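You operate a simulated robot arm through the tools that you are given. There is no shell and no other tool.

Carry out the task below with a simulated two-armed robot. There is one attempt and no reset: what you move stays moved.

JOB
Move the green pump to the full small jug and pump cup M6 to the 15 line.
Fine: stand the orange stopper on the cream ring; the cup stands ready beside the full jug; once filled, slide it about a hand's width toward the ring; the other cups stay.

The check looks at the end state, three seconds after you hand in, the way a careful person would. Anything else that was tipped, shoved, dropped, spilled or broken makes it a failure. A push-on lid holds only when it is set on centred and level and pressed home; a screw cap is set on level and turned clockwise until tight.

ROBOT AND FRAMES
Two 7-joint arms with fingered hands on one trunk that stands fixed in place. Base frame: the origin is at the foot of the trunk, x ahead of it, y to its left, z up. Readings come in cm, degrees, newtons and seconds.
The left shoulder is at [7, 13.9, 113.3], the right one opposite. Payload 3.9 kg a hand.
Tool frame (each hand has its own): the origin (TCP) lies between the finger pads and is the grasp point; the fingertips stand 2.9 cm ahead of it; z points along the fingers, y is the line along which they close. The gripper opens to 10 cm. The gripper's body begins 3.4 cm behind the TCP. The gripper is a hand of 5 fingers: y runs from the thumb to the fingers, the wrist lies at [-1.5, -10.5, -17.7] in the tool frame.
Orientation is that of the tool frame in the base frame, as a unit quaternion [w, x, y, z]. With the fingers straight down and the wrist toward the robot, the tool's x, y and z point along [0, 1, 0], [1, 0, 0] and [0, 0, -1] of the base frame.

CONTROLS
- The arms move only by the tool servo_tool. It takes "left_steps", "right_steps" or both (then of equal length, played together; a hand with none holds still); each is a list of rows, each an object of numbers (a shift or turn left out is 0): "tx", "ty", "tz": the shift along the tool's x, y, z in units of 50 mm (1.0 is 50 mm); "wx", "wy", "wz": the turn, a rotation vector about the tool's x, y, z in units of 4 degrees (1.0 is 4 degrees). In form: [{"tx": .., "ty": .., "tz": .., "wx": .., "wy": .., "wz": ..}, ...]. A call has 1 to 20 rows; each row shifts and turns the commanded pose from where the row before left it, along the tool's axes as they then stand. A call with a number of a shift or a turn outside -1 to 1 is refused whole. Each row takes 0.2 s and may step no farther than 5 cm and 8.6 degrees from the row before; otherwise, the whole call is refused. Where a pose cannot be reached the arm comes as near as it can. A force on the tool above 40 N (or 10 N above the force at the start of the call, whichever is more), or a blocked arm, ends the call early, and 0.2 s more pass. In this call time passes only in rows, and 0.2 s behind the last. It gives the time, the measured TCP pose, the force on the tool (base axes), the opening and the grip force at its end, in the units of the frame above (readings bear some noise), with the torque about the TCP (base axes, N m) and any sound that the robot's microphone picked up, and new pictures: "show" is both (left out), scene, wrist or none (wrist: the cameras of the hands that moved).
- Cameras (640 x 400 px; columns grow to the right, rows downward): "scene" is now at [12.82, 4.22, 145.7]; the picture's right is [0.48, -0.88, 0.00], its down [-0.47, -0.25, -0.85] and it looks along [0.74, 0.40, -0.53] (base axes); focal length 314 px, centre (320, 200). "left" rides on the left gripper at [-6.6, -8.6, -12.1] in its tool frame; the picture's right is [-0.76, -0.31, 0.58], its down [0.59, -0.70, 0.40] and it looks along [0.28, 0.64, 0.71] (tool axes); focal length 247 px, centre (320, 200). "right" rides on the right gripper at [6.6, -8.6, -12.1] in its tool frame; the picture's right is [-0.76, 0.31, -0.58], its down [-0.59, -0.70, 0.40] and it looks along [-0.28, 0.64, 0.71] (tool axes); focal length 247 px, centre (320, 200). There is no depth. A picture from a camera that has moved, and an enlarged one, comes with that camera's place and axes in the base frame and with its lens.
- move_column(by): slides the trunk up (or, below 0, down) by that many cm; the arms and the scene camera ride with it, the base frame stays. It gives what a move gives, with no picture.
- curl_fingers(index, middle, ring, little, thumb_bend, thumb_turn, hand): sets how far each is bent, from 0 (flat) to 1 (curled in); at 0.3 the hand is open as for a grip, at 0.7 the pads meet at the TCP. One left out holds its place. A second passes; each finger stops where it meets its share of the squeeze, and holds until it gets a number again. It is the only way to open and close the hand. It gives what a move gives, with no picture; readings hold the bend of each and the force on index, middle, ring, little, thumb and palm. thumb_turn goes from beside the hand (0) to across from the fingers (1), as for a grip.
- turn_head(pan, tilt): turns the head with the scene camera to pan (to the left, within 86 degrees either way) and tilt (down, from -29 to 69), counted from straight ahead of the robot. It gives what a move gives, and a new picture of the scene camera.
- close_up(camera, box): a new picture of the part [left, top, right, bottom] of that camera's present view, enlarged. No time passes.
- close_job(): hands the job in; it is judged then, once.

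Places have to be worked out from the pictures, the camera data and where the tool is seen. Open the grippers and draw the arms clear of the work before you hand the job in, unless the task says otherwise.

The tools are called after ">>>" as a command line: name --argument value ..., lists and objects as JSON in quotes. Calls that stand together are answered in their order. servo_tool: Moves the arms, as the interface text tells. Its arguments: {"type":"object","properties":{"left_steps":{"type":"array"},"right_steps":{"type":"array"},"show":{"type":"string","enum":["both","scene","wrist","none"]}},"required":[]} The other tools are called the same way: move_column (by) slides the trunk up or down; curl_fingers (index, middle, ring, little, thumb_bend, thumb_turn, hand) moves the fingers one by one; turn_head (pan, tilt) turns the head that bears the scene camera; close_up (camera, box) takes an enlarged picture of a part of a camera's view; close_job () hands the job in.

At the start:

```text
clock: 0.0
left_tcp_pos: [46.36, 37.92, 125.61]
left_tool_rot: [0.0, 0.559, 0.829, 0.0]
left_wrist_force: [0.4, -0.6, -0.1]
left_torque: [0.04, 0.01, -0.01]
left_width: 9.96
left_grip_force: 0.0
left_shape: jaw
left_bend: [0.3, 0.3, 0.3, 0.3, 0.3, 0.98]
left_finger forces: [0.0, 0.0, 0.0, 0.0, 0.1, 0.0]
right_tcp_pos: [43.36, -0.04, 124.06]
right_tool_rot: [0.0, 0.56, 0.829, 0.001]
right_wrist_force: [-0.5, -0.7, -0.4]
right_torque: [0.02, 0.05, -0.04]
right_width: 9.98
right_grip_force: 0.0
right_shape: jaw
right_bend: [0.3, 0.3, 0.3, 0.3, 0.3, 0.98]
right_finger forces: [0.0, 0.1, 0.1, 0.0, 0.1, 0.0]
trunk travel left (down, up): [-77.5, 6.5]
head pan, tilt: [28.5, 32.2]
```

scene: 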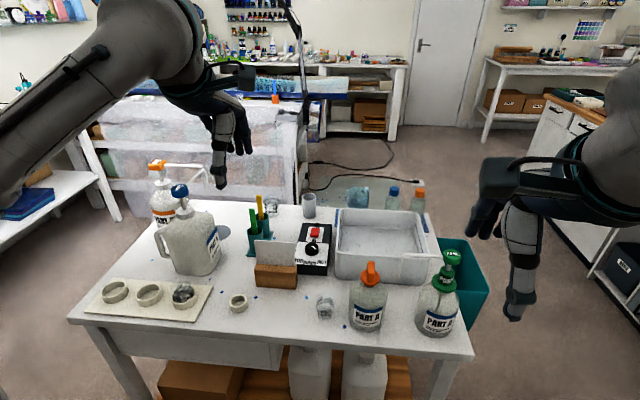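
right: 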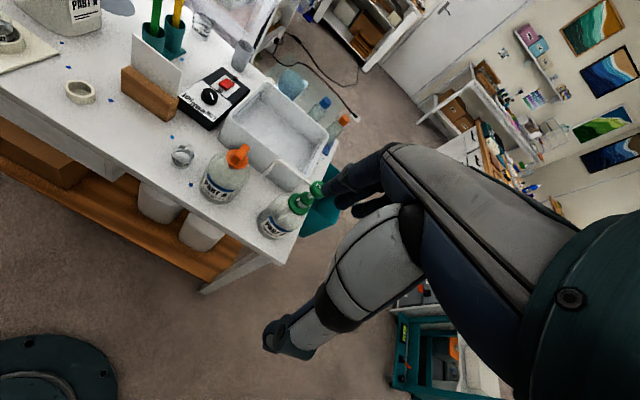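
left: 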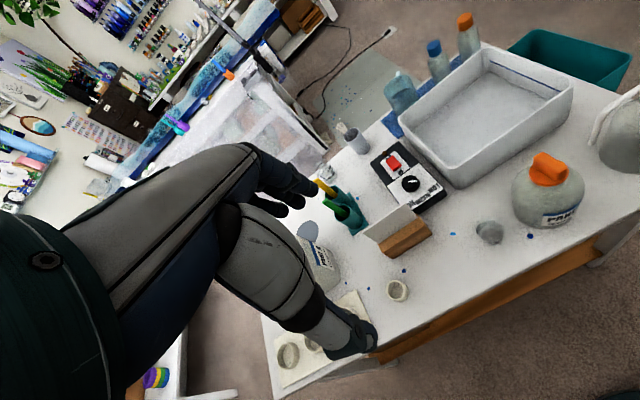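

The scene shows a bench with jugs, pumps, cups and a cream ring. I take enlarged pictures first to identify each thing.

>>> close_up --camera "scene" --box '[300, 170, 500, 360]'

>>> close_up --camera "scene" --box '[70, 140, 320, 340]'

>>> close_up --camera "right" --box '[100, 80, 360, 270]'

>>> close_up --camera "left" --box '[240, 60, 640, 400]'

```text
2.11 times, centred on (400, 265) of scene
camera zoom: at [12.82, 4.22, 145.7], right [0.48, -0.88, 0.0], down [-0.47, -0.25, -0.85], along [0.74, 0.4, -0.53], focal length 661 px, centre (152, 63)
```

zoom: 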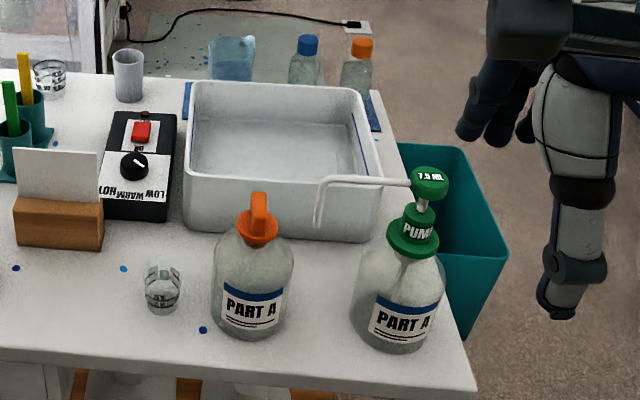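

```text
2.00 times, centred on (195, 240) of scene
camera zoom: at [12.82, 4.22, 145.7], right [0.48, -0.88, 0.0], down [-0.47, -0.25, -0.85], along [0.74, 0.4, -0.53], focal length 628 px, centre (570, 120)
```

zoom: 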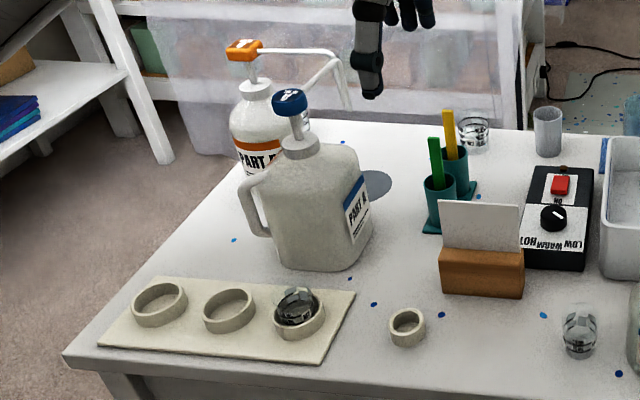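

```text
2.11 times, centred on (230, 175) of right
camera zoom: at [32.95, 2.88, 136.03], right [0.57, -0.59, 0.58], down [-0.43, -0.81, -0.4], along [0.7, -0.02, -0.71], focal length 520 px, centre (510, 253)
```

zoom: 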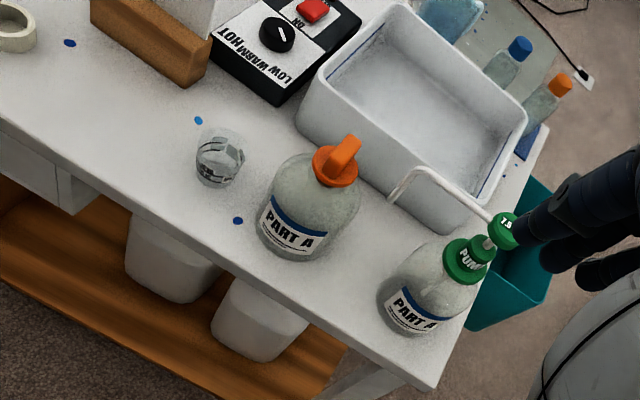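

```text
1.18 times, centred on (440, 230) of left
camera zoom: at [40.74, 28.69, 137.89], right [0.0, -0.82, -0.58], down [-0.87, 0.28, -0.4], along [0.49, 0.5, -0.71], focal length 291 px, centre (179, 165)
```

zoom: 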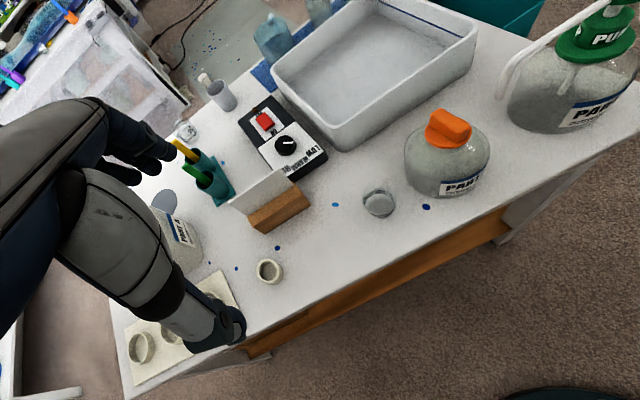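

The orange-stoppered jug seems to be the full one, with a cup beside it, and the green pump sits on another jug at the right. I zoom in further on the cup, pump and ring to read labels and see how the pump is fixed.

>>> close_up --camera "scene" --box '[305, 285, 345, 325]'

>>> close_up --camera "scene" --box '[395, 240, 475, 345]'

>>> close_up --camera "scene" --box '[335, 250, 405, 340]'

>>> close_up --camera "scene" --box '[160, 270, 260, 325]'

>>> close_up --camera "scene" --box '[240, 180, 330, 240]'

>>> close_up --camera "right" --box '[160, 130, 340, 250]'

```text
10.00 times, centred on (325, 305) of scene
camera zoom: at [12.82, 4.22, 145.7], right [0.48, -0.88, 0.0], down [-0.47, -0.25, -0.85], along [0.74, 0.4, -0.53], focal length 3140 px, centre (270, -850)
```

zoom: 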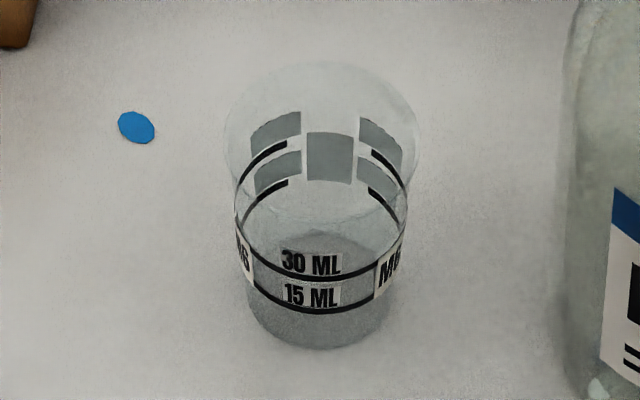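

```text
3.81 times, centred on (435, 292) of scene
camera zoom: at [12.82, 4.22, 145.7], right [0.48, -0.88, 0.0], down [-0.47, -0.25, -0.85], along [0.74, 0.4, -0.53], focal length 1196 px, centre (-118, -152)
```

zoom: 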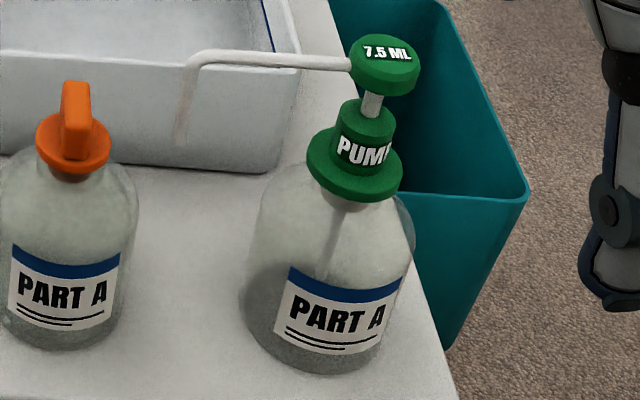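

```text
4.44 times, centred on (370, 295) of scene
camera zoom: at [12.82, 4.22, 145.7], right [0.48, -0.88, 0.0], down [-0.47, -0.25, -0.85], along [0.74, 0.4, -0.53], focal length 1396 px, centre (98, -222)
```

zoom: 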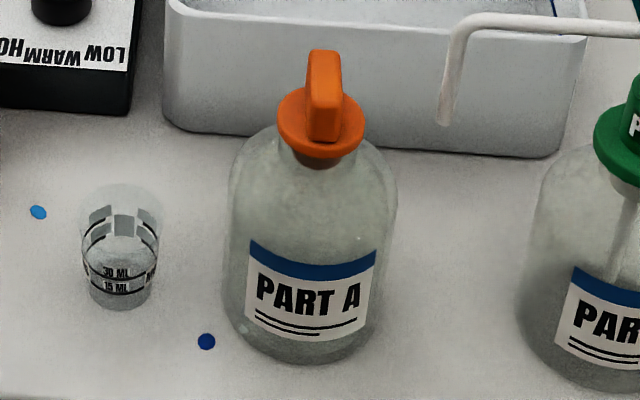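

```text
6.40 times, centred on (210, 298) of scene
camera zoom: at [12.82, 4.22, 145.7], right [0.48, -0.88, 0.0], down [-0.47, -0.25, -0.85], along [0.74, 0.4, -0.53], focal length 2010 px, centre (1024, -424)
```

zoom: 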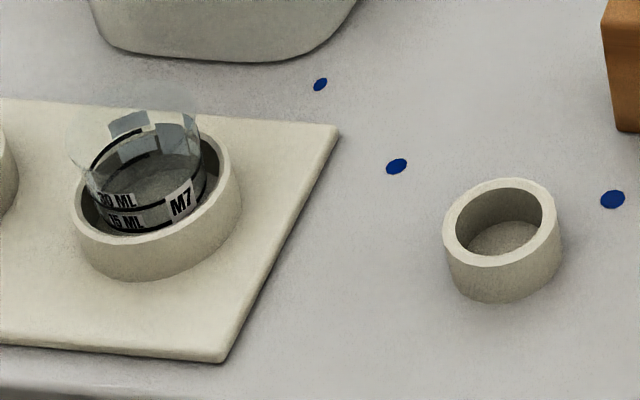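

```text
6.67 times, centred on (285, 210) of scene
camera zoom: at [12.82, 4.22, 145.7], right [0.48, -0.88, 0.0], down [-0.47, -0.25, -0.85], along [0.74, 0.4, -0.53], focal length 2094 px, centre (553, 133)
```

zoom: 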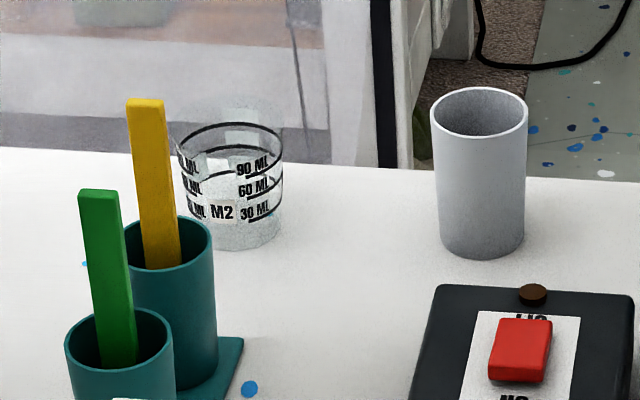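

```text
3.33 times, centred on (250, 190) of right
camera zoom: at [32.95, 2.88, 136.03], right [0.57, -0.59, 0.58], down [-0.43, -0.81, -0.4], along [0.7, -0.02, -0.71], focal length 823 px, centre (553, 233)
```

zoom: 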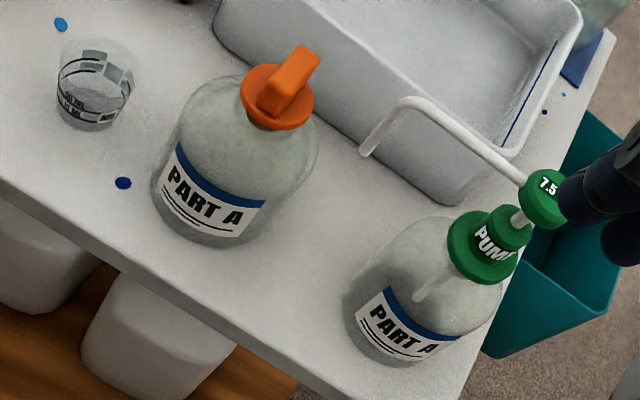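

The cup beside the orange-stoppered jug is M6 with 15 and 30 ML lines, and the pump gives 7.5 ML a stroke, so two full strokes should be right. I look at the hands and at the pump's collar more closely to plan the grip.

>>> close_up --camera "scene" --box '[460, 130, 600, 330]'

>>> close_up --camera "scene" --box '[160, 50, 270, 200]'

>>> close_up --camera "right" --box '[240, 120, 560, 370]'

>>> close_up --camera "scene" --box '[425, 245, 465, 300]'

```text
2.00 times, centred on (530, 230) of scene
camera zoom: at [12.82, 4.22, 145.7], right [0.48, -0.88, 0.0], down [-0.47, -0.25, -0.85], along [0.74, 0.4, -0.53], focal length 628 px, centre (-100, 140)
```

zoom: 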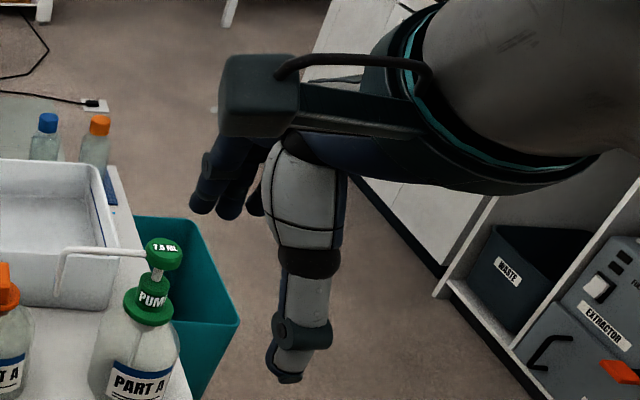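

```text
2.67 times, centred on (215, 125) of scene
camera zoom: at [12.82, 4.22, 145.7], right [0.48, -0.88, 0.0], down [-0.47, -0.25, -0.85], along [0.74, 0.4, -0.53], focal length 837 px, centre (600, 400)
```

zoom: 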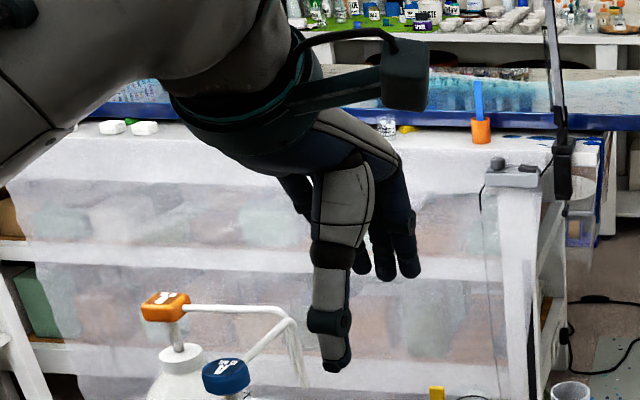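

```text
1.60 times, centred on (400, 245) of right
camera zoom: at [32.95, 2.88, 136.03], right [0.57, -0.59, 0.58], down [-0.43, -0.81, -0.4], along [0.7, -0.02, -0.71], focal length 395 px, centre (192, 128)
```

zoom: 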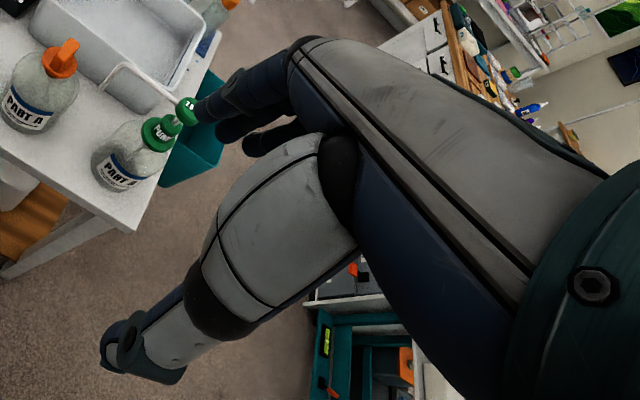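

```text
7.27 times, centred on (445, 272) of scene
camera zoom: at [12.82, 4.22, 145.7], right [0.48, -0.88, 0.0], down [-0.47, -0.25, -0.85], along [0.74, 0.4, -0.53], focal length 2284 px, centre (-589, -327)
```

zoom: 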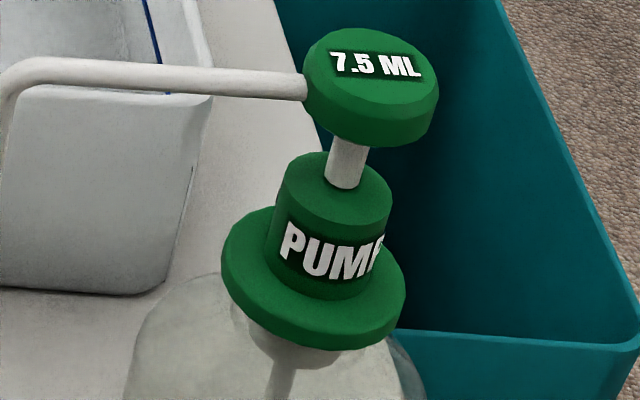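

Both closures look like plain push-on plugs. I lower the trunk so that the arms keep their present comfortable shape while the hands come near bench height.

>>> move_column --by -20

>>> turn_head --pan 22 --tilt 30

```text
clock: 2.2
left_tcp_pos: [46.29, 38.06, 105.73]
left_tool_rot: [0.001, 0.56, 0.829, 0.0]
left_wrist_force: [0.2, -0.3, -0.3]
left_torque: [0.0, 0.0, 0.01]
left_width: 9.95
left_grip_force: 0.1
left_shape: jaw
left_bend: [0.3, 0.3, 0.3, 0.3, 0.3, 0.98]
left_finger forces: [0.1, 0.0, 0.0, 0.0, 0.0, 0.0]
right_tcp_pos: [43.22, -0.05, 103.98]
right_tool_rot: [0.001, 0.56, 0.828, 0.001]
right_wrist_force: [-0.4, -0.5, -0.3]
right_torque: [-0.03, -0.01, -0.01]
right_width: 9.96
right_grip_force: 0.1
right_shape: jaw
right_bend: [0.3, 0.3, 0.3, 0.3, 0.3, 0.98]
right_finger forces: [0.0, 0.1, 0.0, 0.0, 0.0, 0.1]
trunk travel left (down, up): [-57.5, 26.5]
head pan, tilt: [28.5, 32.2]
```

```text
clock: 2.9
left_tcp_pos: [46.28, 38.07, 105.63]
left_tool_rot: [0.0, 0.559, 0.829, 0.0]
left_wrist_force: [-0.5, -0.6, 0.4]
left_torque: [-0.01, -0.01, 0.01]
left_width: 9.97
left_grip_force: 0.1
left_shape: jaw
left_bend: [0.3, 0.3, 0.3, 0.3, 0.3, 0.98]
left_finger forces: [0.1, 0.1, 0.0, 0.0, 0.1, 0.1]
right_tcp_pos: [43.4, -0.09, 103.97]
right_tool_rot: [0.0, 0.56, 0.828, 0.001]
right_wrist_force: [-1.3, -1.0, -0.2]
right_torque: [0.04, -0.01, 0.0]
right_width: 9.97
right_grip_force: 0.1
right_shape: jaw
right_bend: [0.3, 0.3, 0.3, 0.3, 0.3, 0.98]
right_finger forces: [0.1, 0.0, 0.0, 0.0, 0.0, 0.0]
trunk travel left (down, up): [-57.5, 26.5]
head pan, tilt: [22.0, 30.0]
camera scene: at [13.34, 3.34, 126.04], right [0.38, -0.93, 0.0], down [-0.46, -0.19, -0.87], along [0.8, 0.32, -0.5], focal length 314 px, centre (320, 200)
```

scene: 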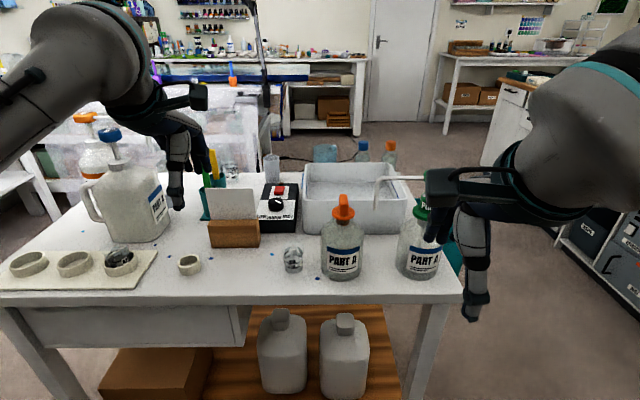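

Now I have a second viewpoint 20 cm lower, so I can triangulate. I take enlarged pictures to measure the jug, cup, ring and pump.

>>> close_up --camera "scene" --box '[270, 180, 370, 290]'

>>> close_up --camera "scene" --box '[360, 160, 460, 290]'

>>> close_up --camera "scene" --box '[150, 220, 310, 320]'

```text
3.64 times, centred on (320, 235) of scene
camera zoom: at [13.34, 3.34, 126.04], right [0.38, -0.93, 0.0], down [-0.46, -0.19, -0.87], along [0.8, 0.32, -0.5], focal length 1142 px, centre (320, 73)
```

zoom: 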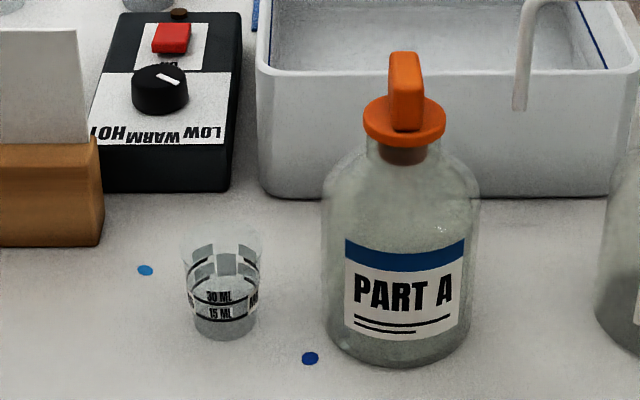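

```text
3.08 times, centred on (410, 225) of scene
camera zoom: at [13.34, 3.34, 126.04], right [0.38, -0.93, 0.0], down [-0.46, -0.19, -0.87], along [0.8, 0.32, -0.5], focal length 966 px, centre (43, 123)
```

zoom: 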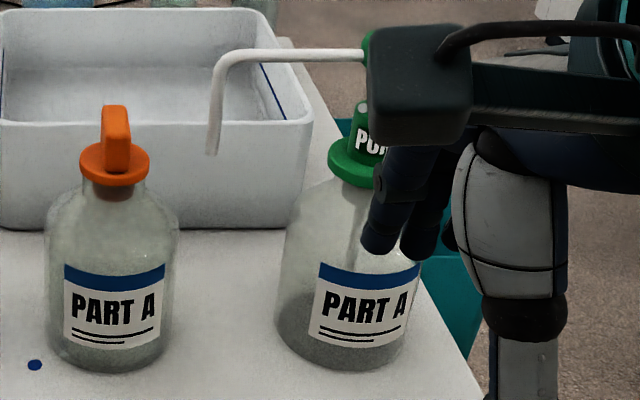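

```text
4.00 times, centred on (230, 270) of scene
camera zoom: at [13.34, 3.34, 126.04], right [0.38, -0.93, 0.0], down [-0.46, -0.19, -0.87], along [0.8, 0.32, -0.5], focal length 1256 px, centre (680, -80)
```

zoom: 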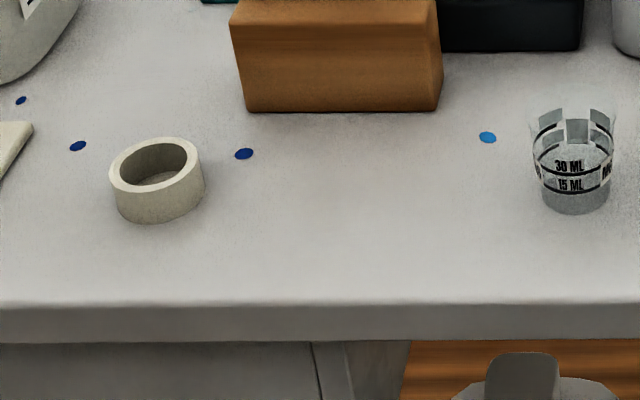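

Triangulating gives bench top z≈80, full jug axis ≈[62.8,18.5], cup ≈[58,27.4], ring ≈[50.1,48], pump axis ≈[68.7,3.2], all in a line parallel to the bench edge. I check the stopper fin's orientation from both wrist cameras.

>>> servo_tool --left_steps '[{"tz": -0.2}]' --right_steps '[{"tz": -0.2}]' --show "wrist"

>>> close_up --camera "left" --box '[440, 100, 640, 260]'

>>> close_up --camera "right" --box '[140, 40, 340, 200]'

>>> close_up --camera "scene" --box '[325, 190, 360, 220]'

```text
clock: 3.2
left_tcp_pos: [46.34, 38.05, 106.64]
left_tool_rot: [0.0, 0.559, 0.829, 0.0]
left_wrist_force: [0.1, -0.4, -0.2]
left_torque: [-0.02, 0.04, 0.01]
left_width: 9.96
left_grip_force: 0.0
left_shape: jaw
left_bend: [0.3, 0.3, 0.3, 0.3, 0.3, 0.98]
left_finger forces: [0.0, 0.0, 0.1, 0.1, 0.0, 0.0]
right_tcp_pos: [43.2, -0.0, 105.0]
right_tool_rot: [0.0, 0.56, 0.828, 0.001]
right_wrist_force: [0.5, 0.1, -0.4]
right_torque: [-0.01, 0.03, 0.0]
right_width: 10.0
right_grip_force: 0.0
right_shape: jaw
right_bend: [0.3, 0.3, 0.3, 0.3, 0.3, 0.98]
right_finger forces: [0.1, 0.0, 0.0, 0.0, 0.0, 0.1]
trunk travel left (down, up): [-57.5, 26.5]
head pan, tilt: [22.0, 30.0]
camera right: at [32.88, 2.82, 117.05], right [0.57, -0.59, 0.58], down [-0.43, -0.81, -0.4], along [0.7, -0.02, -0.71], focal length 247 px, centre (320, 200)
camera left: at [40.75, 28.65, 118.86], right [0.0, -0.82, -0.58], down [-0.87, 0.28, -0.4], along [0.49, 0.5, -0.71], focal length 247 px, centre (320, 200)
```

right: 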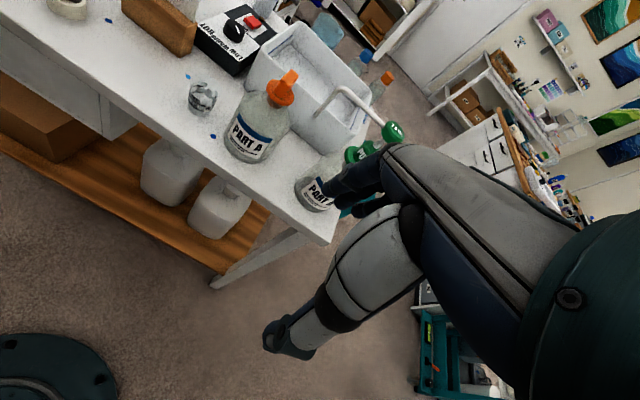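
left: 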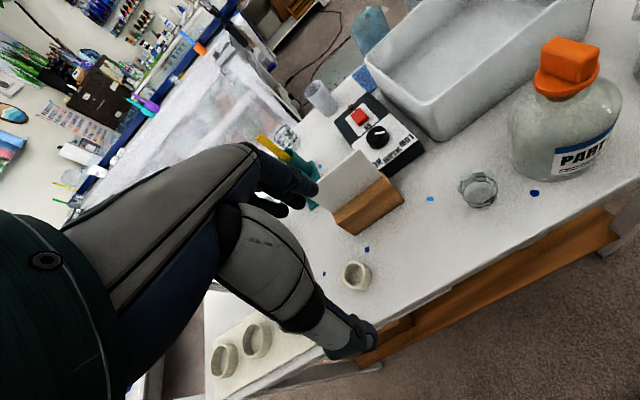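

```text
2.50 times, centred on (540, 180) of left
camera zoom: at [40.75, 28.65, 118.86], right [0.0, -0.82, -0.58], down [-0.87, 0.28, -0.4], along [0.49, 0.5, -0.71], focal length 617 px, centre (-230, 250)
```

zoom: 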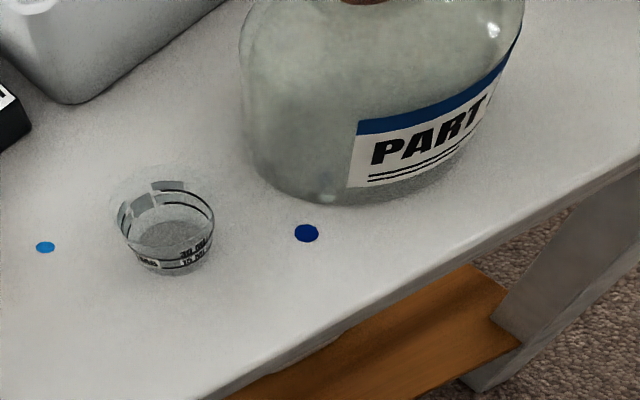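

```text
2.50 times, centred on (240, 120) of right
camera zoom: at [32.88, 2.82, 117.05], right [0.57, -0.59, 0.58], down [-0.43, -0.81, -0.4], along [0.7, -0.02, -0.71], focal length 617 px, centre (520, 400)
```

zoom: 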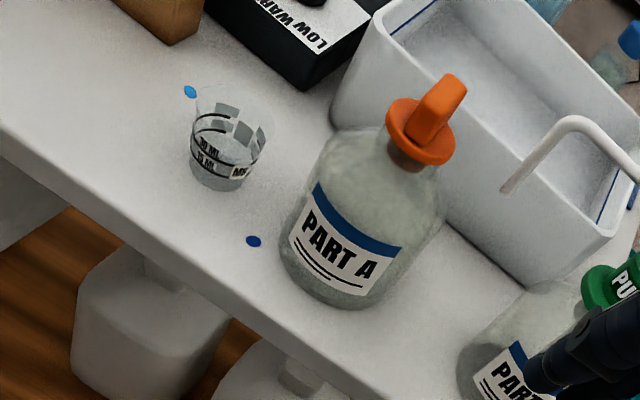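

```text
13.33 times, centred on (342, 205) of scene
camera zoom: at [13.31, 3.31, 126.05], right [0.37, -0.93, 0.0], down [-0.46, -0.19, -0.87], along [0.8, 0.32, -0.5], focal length 4187 px, centre (20, 133)
```

zoom: 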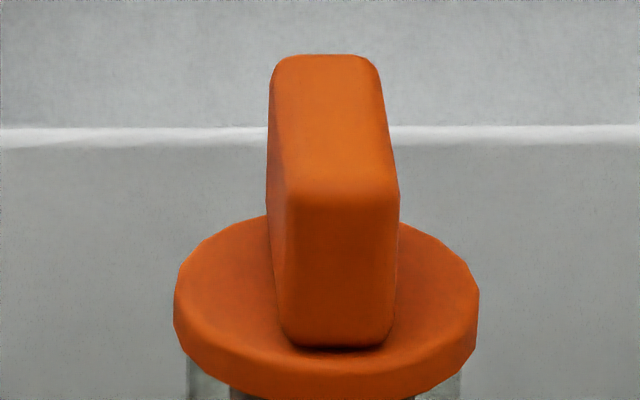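

The stopper's fin is about 1.7 cm thick with its long side pointing away from the robot, so I must pinch it across the bench line. I turn the left hand 90° clockwise (seen from above), staying high.

>>> servo_tool --left_steps '[{"wz": 1, "tz": -0.05}, {"wz": 1, "tz": -0.05}, {"wz": 1, "tz": -0.05}, {"wz": 1, "tz": -0.05}, {"wz": 1, "tz": -0.05}, {"wz": 1}, {"wz": 1}, {"wz": 1}, {"wz": 1}, {"wz": 1}, {"wz": 1}, {"wz": 1}, {"wz": 1}, {"wz": 1}, {"wz": 1}, {"wz": 1}, {"wz": 1}, {"wz": 1}, {"wz": 1}, {"wz": 1}]' --show "scene"

```text
clock: 7.5
left_tcp_pos: [46.21, 38.01, 108.05]
left_tool_rot: [0.0, 0.961, 0.275, 0.0]
left_wrist_force: [1.1, 0.0, 0.0]
left_torque: [0.01, 0.01, -0.01]
left_width: 9.99
left_grip_force: 0.2
left_shape: jaw
left_bend: [0.3, 0.3, 0.3, 0.3, 0.3, 0.98]
left_finger forces: [0.0, 0.0, 0.1, 0.0, 0.0, 0.1]
right_tcp_pos: [43.36, -0.03, 105.05]
right_tool_rot: [-0.001, 0.559, 0.829, 0.001]
right_wrist_force: [0.7, 0.7, -0.1]
right_torque: [0.0, -0.02, 0.0]
right_width: 10.01
right_grip_force: 0.1
right_shape: jaw
right_bend: [0.3, 0.3, 0.3, 0.3, 0.3, 0.98]
right_finger forces: [0.1, 0.1, 0.1, 0.0, 0.0, 0.0]
trunk travel left (down, up): [-57.5, 26.5]
head pan, tilt: [22.0, 30.0]
camera scene: at [13.36, 3.32, 126.04], right [0.37, -0.93, 0.0], down [-0.46, -0.19, -0.87], along [0.8, 0.32, -0.5], focal length 314 px, centre (320, 200)
```

scene: 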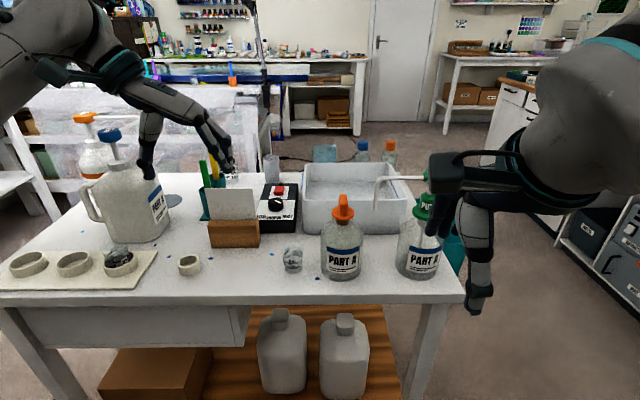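

The turn works. Before going to the stopper I narrow the left hand, because the pump's spout hangs close to the jug; I check the opening it gives.

>>> servo_tool --left_steps '[{"wz": 1}, {"wz": 1}, {"wz": 0.4}]' --show "none"

>>> curl_fingers --hand "left" --index 0.5 --middle 0.5 --ring 0.5 --little 0.5 --thumb_bend 0.5

>>> close_up --camera "scene" --box '[60, 60, 300, 220]'

>>> close_up --camera "left" --box '[0, 0, 640, 400]'

```text
clock: 8.2
left_tcp_pos: [46.34, 38.01, 107.93]
left_tool_rot: [0.0, 0.981, 0.194, -0.001]
left_wrist_force: [0.7, 0.1, 0.5]
left_torque: [0.0, -0.01, -0.01]
left_width: 9.98
left_grip_force: 0.0
left_shape: jaw
left_bend: [0.3, 0.3, 0.3, 0.3, 0.3, 0.98]
left_finger forces: [0.1, 0.1, 0.0, 0.0, 0.0, 0.0]
right_tcp_pos: [43.21, -0.05, 105.0]
right_tool_rot: [0.0, 0.56, 0.829, 0.001]
right_wrist_force: [0.1, 0.4, 0.0]
right_torque: [0.02, -0.02, -0.01]
right_width: 9.99
right_grip_force: 0.1
right_shape: jaw
right_bend: [0.3, 0.3, 0.3, 0.3, 0.3, 0.98]
right_finger forces: [0.0, 0.0, 0.0, 0.0, 0.2, 0.0]
trunk travel left (down, up): [-57.5, 26.5]
head pan, tilt: [22.0, 30.0]
```

```text
clock: 9.2
left_tcp_pos: [46.39, 38.09, 108.1]
left_tool_rot: [0.0, 0.981, 0.194, 0.0]
left_wrist_force: [0.6, 0.6, -0.1]
left_torque: [-0.01, 0.03, 0.02]
left_width: 5.05
left_grip_force: 0.0
left_shape: fingers
left_bend: [0.5, 0.5, 0.5, 0.5, 0.5, 0.98]
left_finger forces: [0.0, 0.0, 0.0, 0.0, 0.0, 0.0]
right_tcp_pos: [43.24, -0.06, 105.0]
right_tool_rot: [0.001, 0.56, 0.828, 0.001]
right_wrist_force: [0.9, 0.1, 0.1]
right_torque: [0.01, -0.02, 0.0]
right_width: 9.97
right_grip_force: 0.1
right_shape: jaw
right_bend: [0.3, 0.3, 0.3, 0.3, 0.3, 0.98]
right_finger forces: [0.0, 0.1, 0.0, 0.1, 0.1, 0.1]
trunk travel left (down, up): [-57.5, 26.5]
head pan, tilt: [22.0, 30.0]
```

```text
2.50 times, centred on (180, 140) of scene
camera zoom: at [13.35, 3.34, 126.05], right [0.37, -0.93, 0.0], down [-0.46, -0.19, -0.87], along [0.8, 0.32, -0.5], focal length 785 px, centre (670, 350)
```

zoom: 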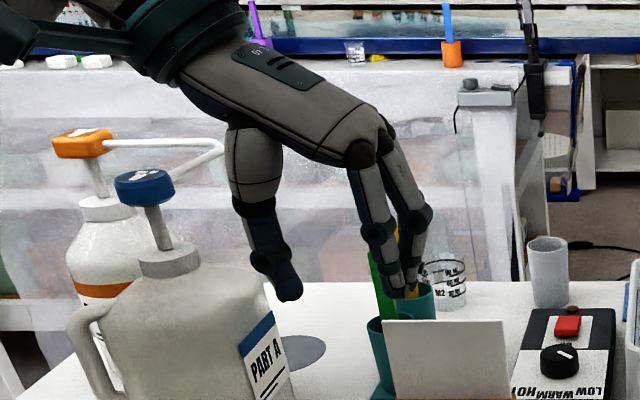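

```text
1.00 times, centred on (320, 200) of left (not enlarged: the box is as wide or as high as the picture)
camera zoom: at [36.88, 43.43, 120.16], right [-0.82, -0.01, -0.58], down [0.28, 0.87, -0.4], along [0.51, -0.48, -0.71], focal length 247 px, centre (320, 200)
```

zoom: 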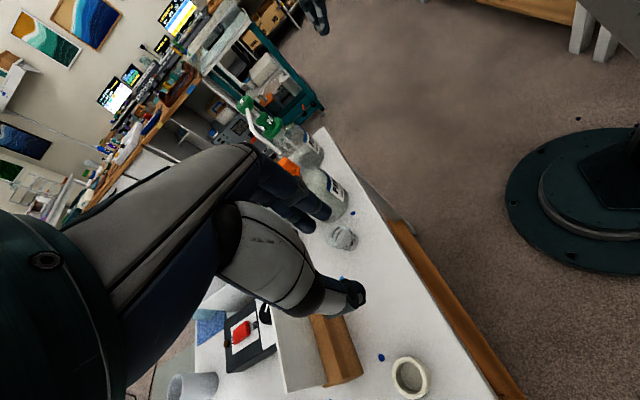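

The hand spans 5 cm at bend 0.5, with the palm about 5 cm above the grip point. I narrow it further and carry it, high, to above the stopper at ≈[62.75,18.45].

>>> curl_fingers --hand "left" --index 0.55 --middle 0.55 --ring 0.55 --little 0.55 --thumb_bend 0.55

>>> servo_tool --left_steps '[{"tx": 0.11, "ty": 0.35}, {"tx": 0.11, "ty": 0.35}, {"tx": 0.11, "ty": 0.35}, {"tx": 0.11, "ty": 0.35}, {"tx": 0.11, "ty": 0.35}, {"tx": 0.11, "ty": 0.35}, {"tx": 0.11, "ty": 0.35}, {"tx": 0.11, "ty": 0.35}, {"tx": 0.11, "ty": 0.35}, {"tx": 0.11, "ty": 0.35}, {"tx": 0.11, "ty": 0.35}, {"tx": 0.11, "ty": 0.35}, {"tx": 0.11, "ty": 0.35}, {"tx": 0.09, "ty": 0.32}]' --show "both"

```text
clock: 10.2
left_tcp_pos: [46.33, 37.93, 108.04]
left_tool_rot: [0.0, 0.981, 0.194, 0.0]
left_wrist_force: [0.4, -0.1, 0.4]
left_torque: [0.02, -0.02, -0.02]
left_width: 3.81
left_grip_force: 0.1
left_shape: fingers
left_bend: [0.55, 0.55, 0.55, 0.55, 0.55, 0.98]
left_finger forces: [0.0, 0.1, 0.1, 0.0, 0.1, 0.0]
right_tcp_pos: [43.23, -0.06, 105.0]
right_tool_rot: [0.001, 0.56, 0.828, 0.001]
right_wrist_force: [0.4, 0.3, -0.4]
right_torque: [0.02, 0.01, 0.01]
right_width: 10.0
right_grip_force: 0.0
right_shape: jaw
right_bend: [0.3, 0.3, 0.3, 0.3, 0.3, 0.98]
right_finger forces: [0.0, 0.0, 0.0, 0.0, 0.1, 0.0]
trunk travel left (down, up): [-57.5, 26.5]
head pan, tilt: [22.0, 30.0]
```

```text
clock: 13.2
left_tcp_pos: [63.06, 18.08, 107.96]
left_tool_rot: [0.0, 0.981, 0.194, 0.0]
left_wrist_force: [-0.1, -0.3, -0.8]
left_torque: [-0.02, 0.02, 0.02]
left_width: 3.8
left_grip_force: 0.1
left_shape: fingers
left_bend: [0.55, 0.55, 0.55, 0.55, 0.55, 0.98]
left_finger forces: [0.1, 0.0, 0.0, 0.0, 0.1, 0.1]
right_tcp_pos: [43.31, -0.2, 104.97]
right_tool_rot: [-0.001, 0.56, 0.828, 0.0]
right_wrist_force: [0.5, -0.3, -0.2]
right_torque: [-0.02, -0.01, -0.01]
right_width: 9.95
right_grip_force: 0.1
right_shape: jaw
right_bend: [0.3, 0.3, 0.3, 0.3, 0.3, 0.98]
right_finger forces: [0.0, 0.0, 0.0, 0.0, 0.0, 0.0]
trunk travel left (down, up): [-57.5, 26.5]
head pan, tilt: [22.0, 30.0]
camera scene: at [13.48, 3.23, 126.03], right [0.37, -0.93, 0.0], down [-0.46, -0.19, -0.87], along [0.8, 0.32, -0.5], focal length 314 px, centre (320, 200)
camera left: at [53.53, 23.56, 120.15], right [-0.82, 0.0, -0.58], down [0.28, 0.87, -0.4], along [0.51, -0.48, -0.71], focal length 247 px, centre (320, 200)
```

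scene: 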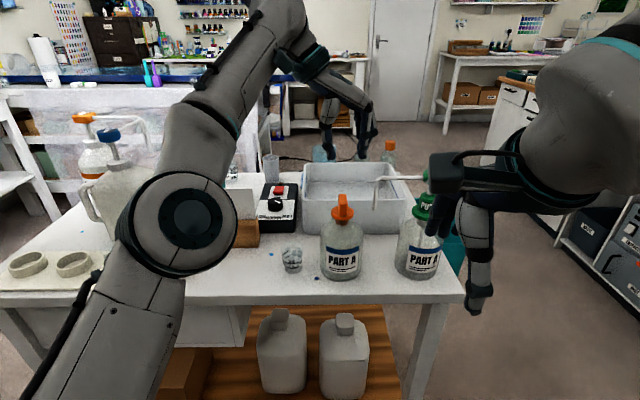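
left: 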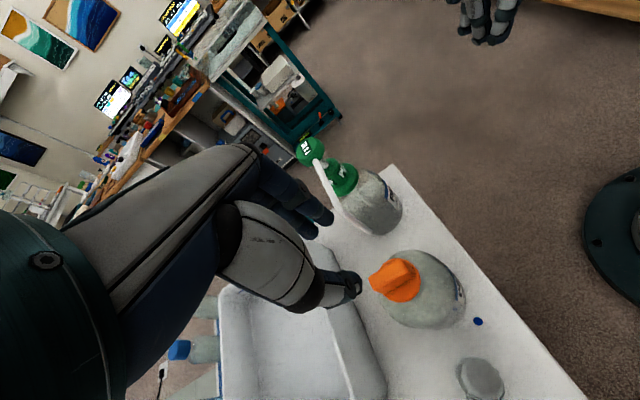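

Reach is fine: the left hand is above the stopper at [63.06,18.08,107.96]. I enlarge the wrist view to check the stopper's place against the hand before descending.

>>> close_up --camera "left" --box '[280, 130, 520, 400]'

>>> close_up --camera "scene" --box '[280, 60, 440, 290]'

```text
1.48 times, centred on (400, 265) of left
camera zoom: at [53.53, 23.56, 120.15], right [-0.82, 0.0, -0.58], down [0.28, 0.87, -0.4], along [0.51, -0.48, -0.71], focal length 366 px, centre (202, 104)
```

zoom: 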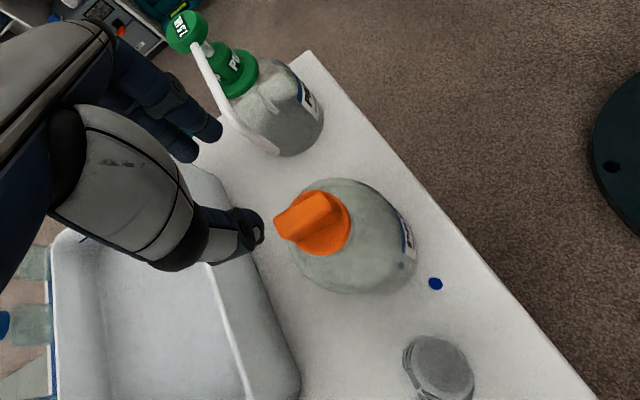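

```text
1.74 times, centred on (360, 175) of scene
camera zoom: at [13.48, 3.23, 126.03], right [0.37, -0.93, 0.0], down [-0.46, -0.19, -0.87], along [0.8, 0.32, -0.5], focal length 546 px, centre (250, 244)
```

zoom: 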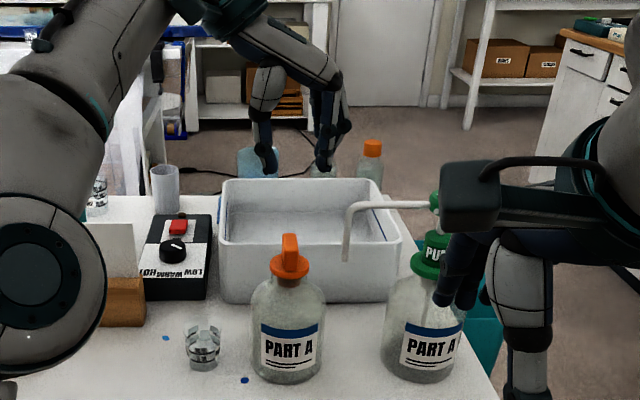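

The hand is nearly aligned; both cameras put the fin near [62.4,18.2]. I shift slightly and descend to just above the fin, then look again.

>>> servo_tool --left_steps '[{"tx": -0.05, "ty": -0.035, "tz": 0.28}, {"tx": -0.05, "ty": -0.035, "tz": 0.28}, {"tz": 0.28}, {"tz": 0.28}, {"tz": 0.28}]' --show "both"

>>> close_up --camera "left" --box '[240, 150, 480, 350]'

>>> close_up --camera "scene" --box '[300, 100, 440, 220]'

```text
clock: 14.4
left_tcp_pos: [61.89, 18.34, 100.84]
left_tool_rot: [0.0, 0.981, 0.194, 0.001]
left_wrist_force: [0.0, 0.2, 0.3]
left_torque: [0.01, -0.02, 0.0]
left_width: 3.78
left_grip_force: 0.1
left_shape: fingers
left_bend: [0.55, 0.55, 0.55, 0.55, 0.55, 0.98]
left_finger forces: [0.1, 0.0, 0.1, 0.0, 0.0, 0.0]
right_tcp_pos: [43.29, -0.1, 105.06]
right_tool_rot: [0.0, 0.56, 0.828, 0.0]
right_wrist_force: [0.8, 0.6, -0.6]
right_torque: [0.01, 0.0, -0.02]
right_width: 9.97
right_grip_force: 0.0
right_shape: jaw
right_bend: [0.3, 0.3, 0.3, 0.3, 0.3, 0.98]
right_finger forces: [0.0, 0.0, 0.0, 0.0, 0.1, 0.0]
trunk travel left (down, up): [-57.5, 26.5]
head pan, tilt: [22.0, 30.0]
camera scene: at [13.36, 3.36, 126.04], right [0.37, -0.93, 0.0], down [-0.46, -0.19, -0.87], along [0.8, 0.32, -0.5], focal length 314 px, centre (320, 200)
camera left: at [52.58, 23.85, 113.01], right [-0.82, -0.01, -0.58], down [0.28, 0.87, -0.4], along [0.51, -0.48, -0.71], focal length 247 px, centre (320, 200)
```

scene: 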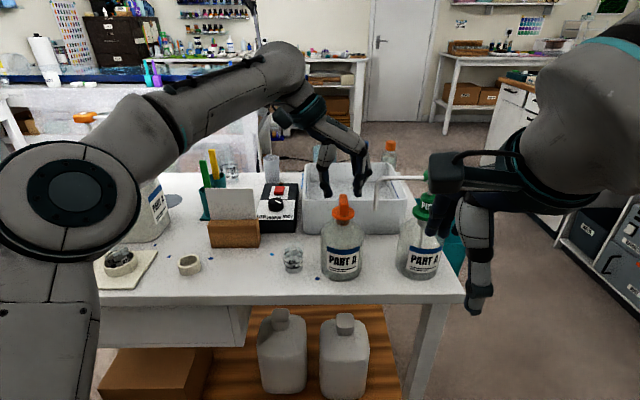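
left: 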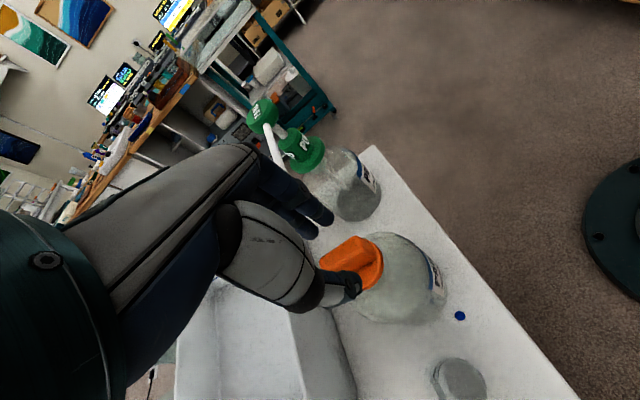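

```text
2.00 times, centred on (360, 250) of left
camera zoom: at [52.58, 23.85, 113.01], right [-0.82, -0.01, -0.58], down [0.28, 0.87, -0.4], along [0.51, -0.48, -0.71], focal length 494 px, centre (240, 100)
```

zoom: 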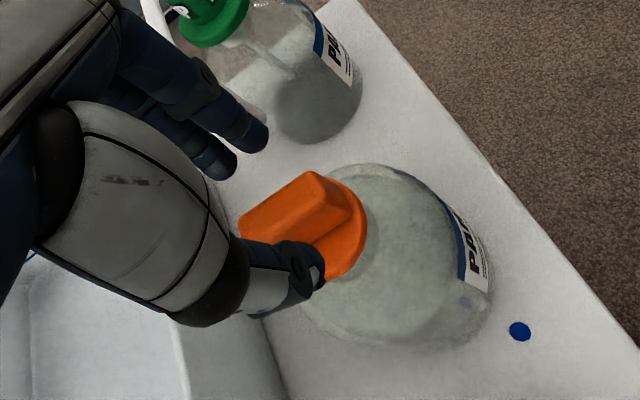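

```text
3.33 times, centred on (370, 160) of scene
camera zoom: at [13.36, 3.36, 126.04], right [0.37, -0.93, 0.0], down [-0.46, -0.19, -0.87], along [0.8, 0.32, -0.5], focal length 1047 px, centre (153, 333)
```

zoom: 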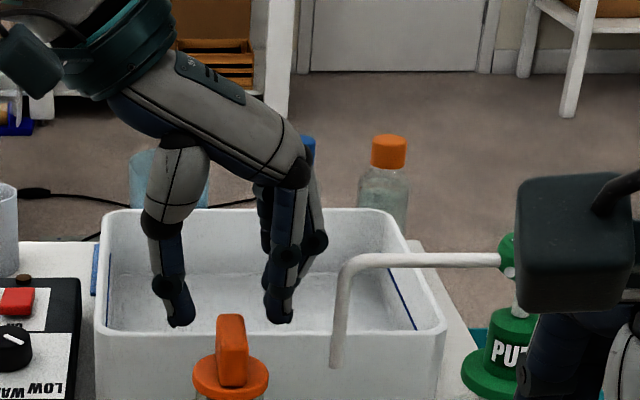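

Seen from the scene, the fin lies midway between thumb and fingers; depth agrees within about 0.3 cm. I narrow the hand a bit more to keep off the spout and go down so the fingertips straddle the fin.

>>> curl_fingers --hand "left" --index 0.58 --middle 0.58 --ring 0.58 --little 0.58 --thumb_bend 0.57

>>> servo_tool --left_steps '[{"tz": 0.15}, {"tz": 0.15}, {"tz": 0.15}, {"tz": 0.08}]' --show "both"

>>> close_up --camera "left" --box '[240, 150, 480, 350]'

>>> close_up --camera "scene" --box '[300, 130, 420, 230]'

```text
clock: 15.4
left_tcp_pos: [61.92, 18.27, 100.86]
left_tool_rot: [0.001, 0.981, 0.195, 0.0]
left_wrist_force: [-0.6, -0.4, 1.3]
left_torque: [-0.01, 0.0, 0.01]
left_width: 3.44
left_grip_force: 0.0
left_shape: fingers
left_bend: [0.57, 0.57, 0.57, 0.57, 0.56, 0.98]
left_finger forces: [0.0, 0.0, 0.1, 0.1, 0.0, 0.1]
right_tcp_pos: [43.32, -0.07, 104.98]
right_tool_rot: [0.0, 0.56, 0.829, 0.0]
right_wrist_force: [0.2, 0.3, 0.1]
right_torque: [0.0, 0.03, 0.01]
right_width: 9.98
right_grip_force: 0.0
right_shape: jaw
right_bend: [0.3, 0.3, 0.3, 0.3, 0.3, 0.98]
right_finger forces: [0.0, 0.0, 0.0, 0.0, 0.1, 0.0]
trunk travel left (down, up): [-57.5, 26.5]
head pan, tilt: [22.0, 30.0]
```

```text
clock: 16.4
left_tcp_pos: [62.05, 18.47, 98.23]
left_tool_rot: [0.0, 0.981, 0.194, 0.001]
left_wrist_force: [-0.3, -0.3, 0.4]
left_torque: [0.03, 0.04, -0.02]
left_width: 3.45
left_grip_force: 0.0
left_shape: fingers
left_bend: [0.57, 0.57, 0.57, 0.57, 0.56, 0.98]
left_finger forces: [0.0, 0.0, 0.1, 0.1, 0.0, 0.0]
right_tcp_pos: [43.26, -0.07, 104.91]
right_tool_rot: [0.0, 0.56, 0.829, 0.0]
right_wrist_force: [0.7, -0.6, -0.3]
right_torque: [0.04, 0.02, 0.01]
right_width: 10.01
right_grip_force: 0.0
right_shape: jaw
right_bend: [0.3, 0.3, 0.3, 0.3, 0.3, 0.98]
right_finger forces: [0.0, 0.0, 0.1, 0.0, 0.1, 0.1]
trunk travel left (down, up): [-57.5, 26.5]
head pan, tilt: [22.0, 30.0]
camera scene: at [13.36, 3.34, 126.04], right [0.37, -0.93, 0.0], down [-0.46, -0.19, -0.87], along [0.8, 0.32, -0.5], focal length 314 px, centre (320, 200)
camera left: at [52.63, 23.94, 110.45], right [-0.82, -0.01, -0.58], down [0.28, 0.87, -0.4], along [0.51, -0.48, -0.71], focal length 247 px, centre (320, 200)
```

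scene: 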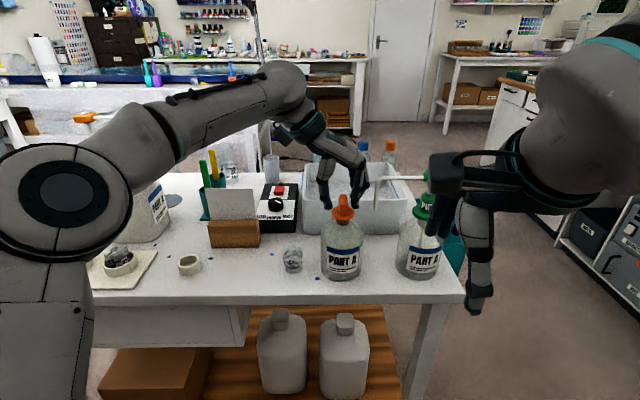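
left: 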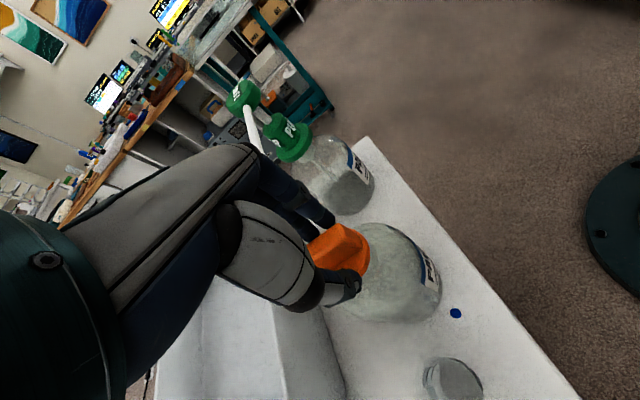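

```text
2.00 times, centred on (360, 250) of left
camera zoom: at [52.63, 23.94, 110.45], right [-0.82, -0.01, -0.58], down [0.28, 0.87, -0.4], along [0.51, -0.48, -0.71], focal length 494 px, centre (240, 100)
```

zoom: 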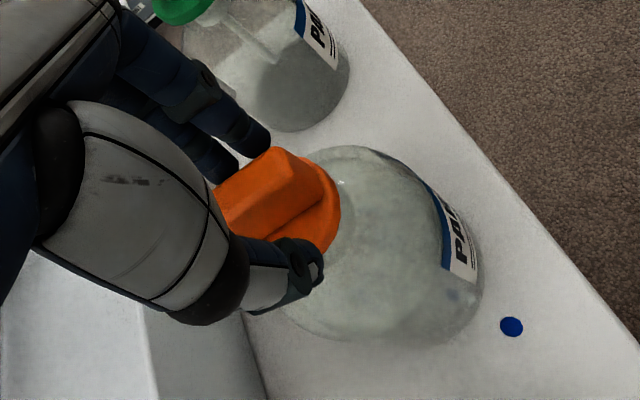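

```text
4.00 times, centred on (360, 180) of scene
camera zoom: at [13.36, 3.34, 126.04], right [0.37, -0.93, 0.0], down [-0.46, -0.19, -0.87], along [0.8, 0.32, -0.5], focal length 1256 px, centre (160, 280)
```

zoom: 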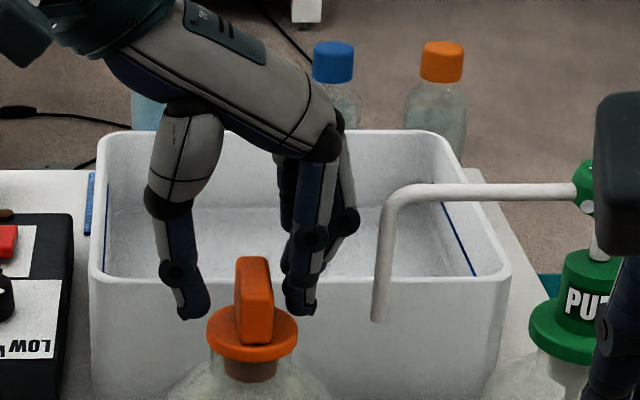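

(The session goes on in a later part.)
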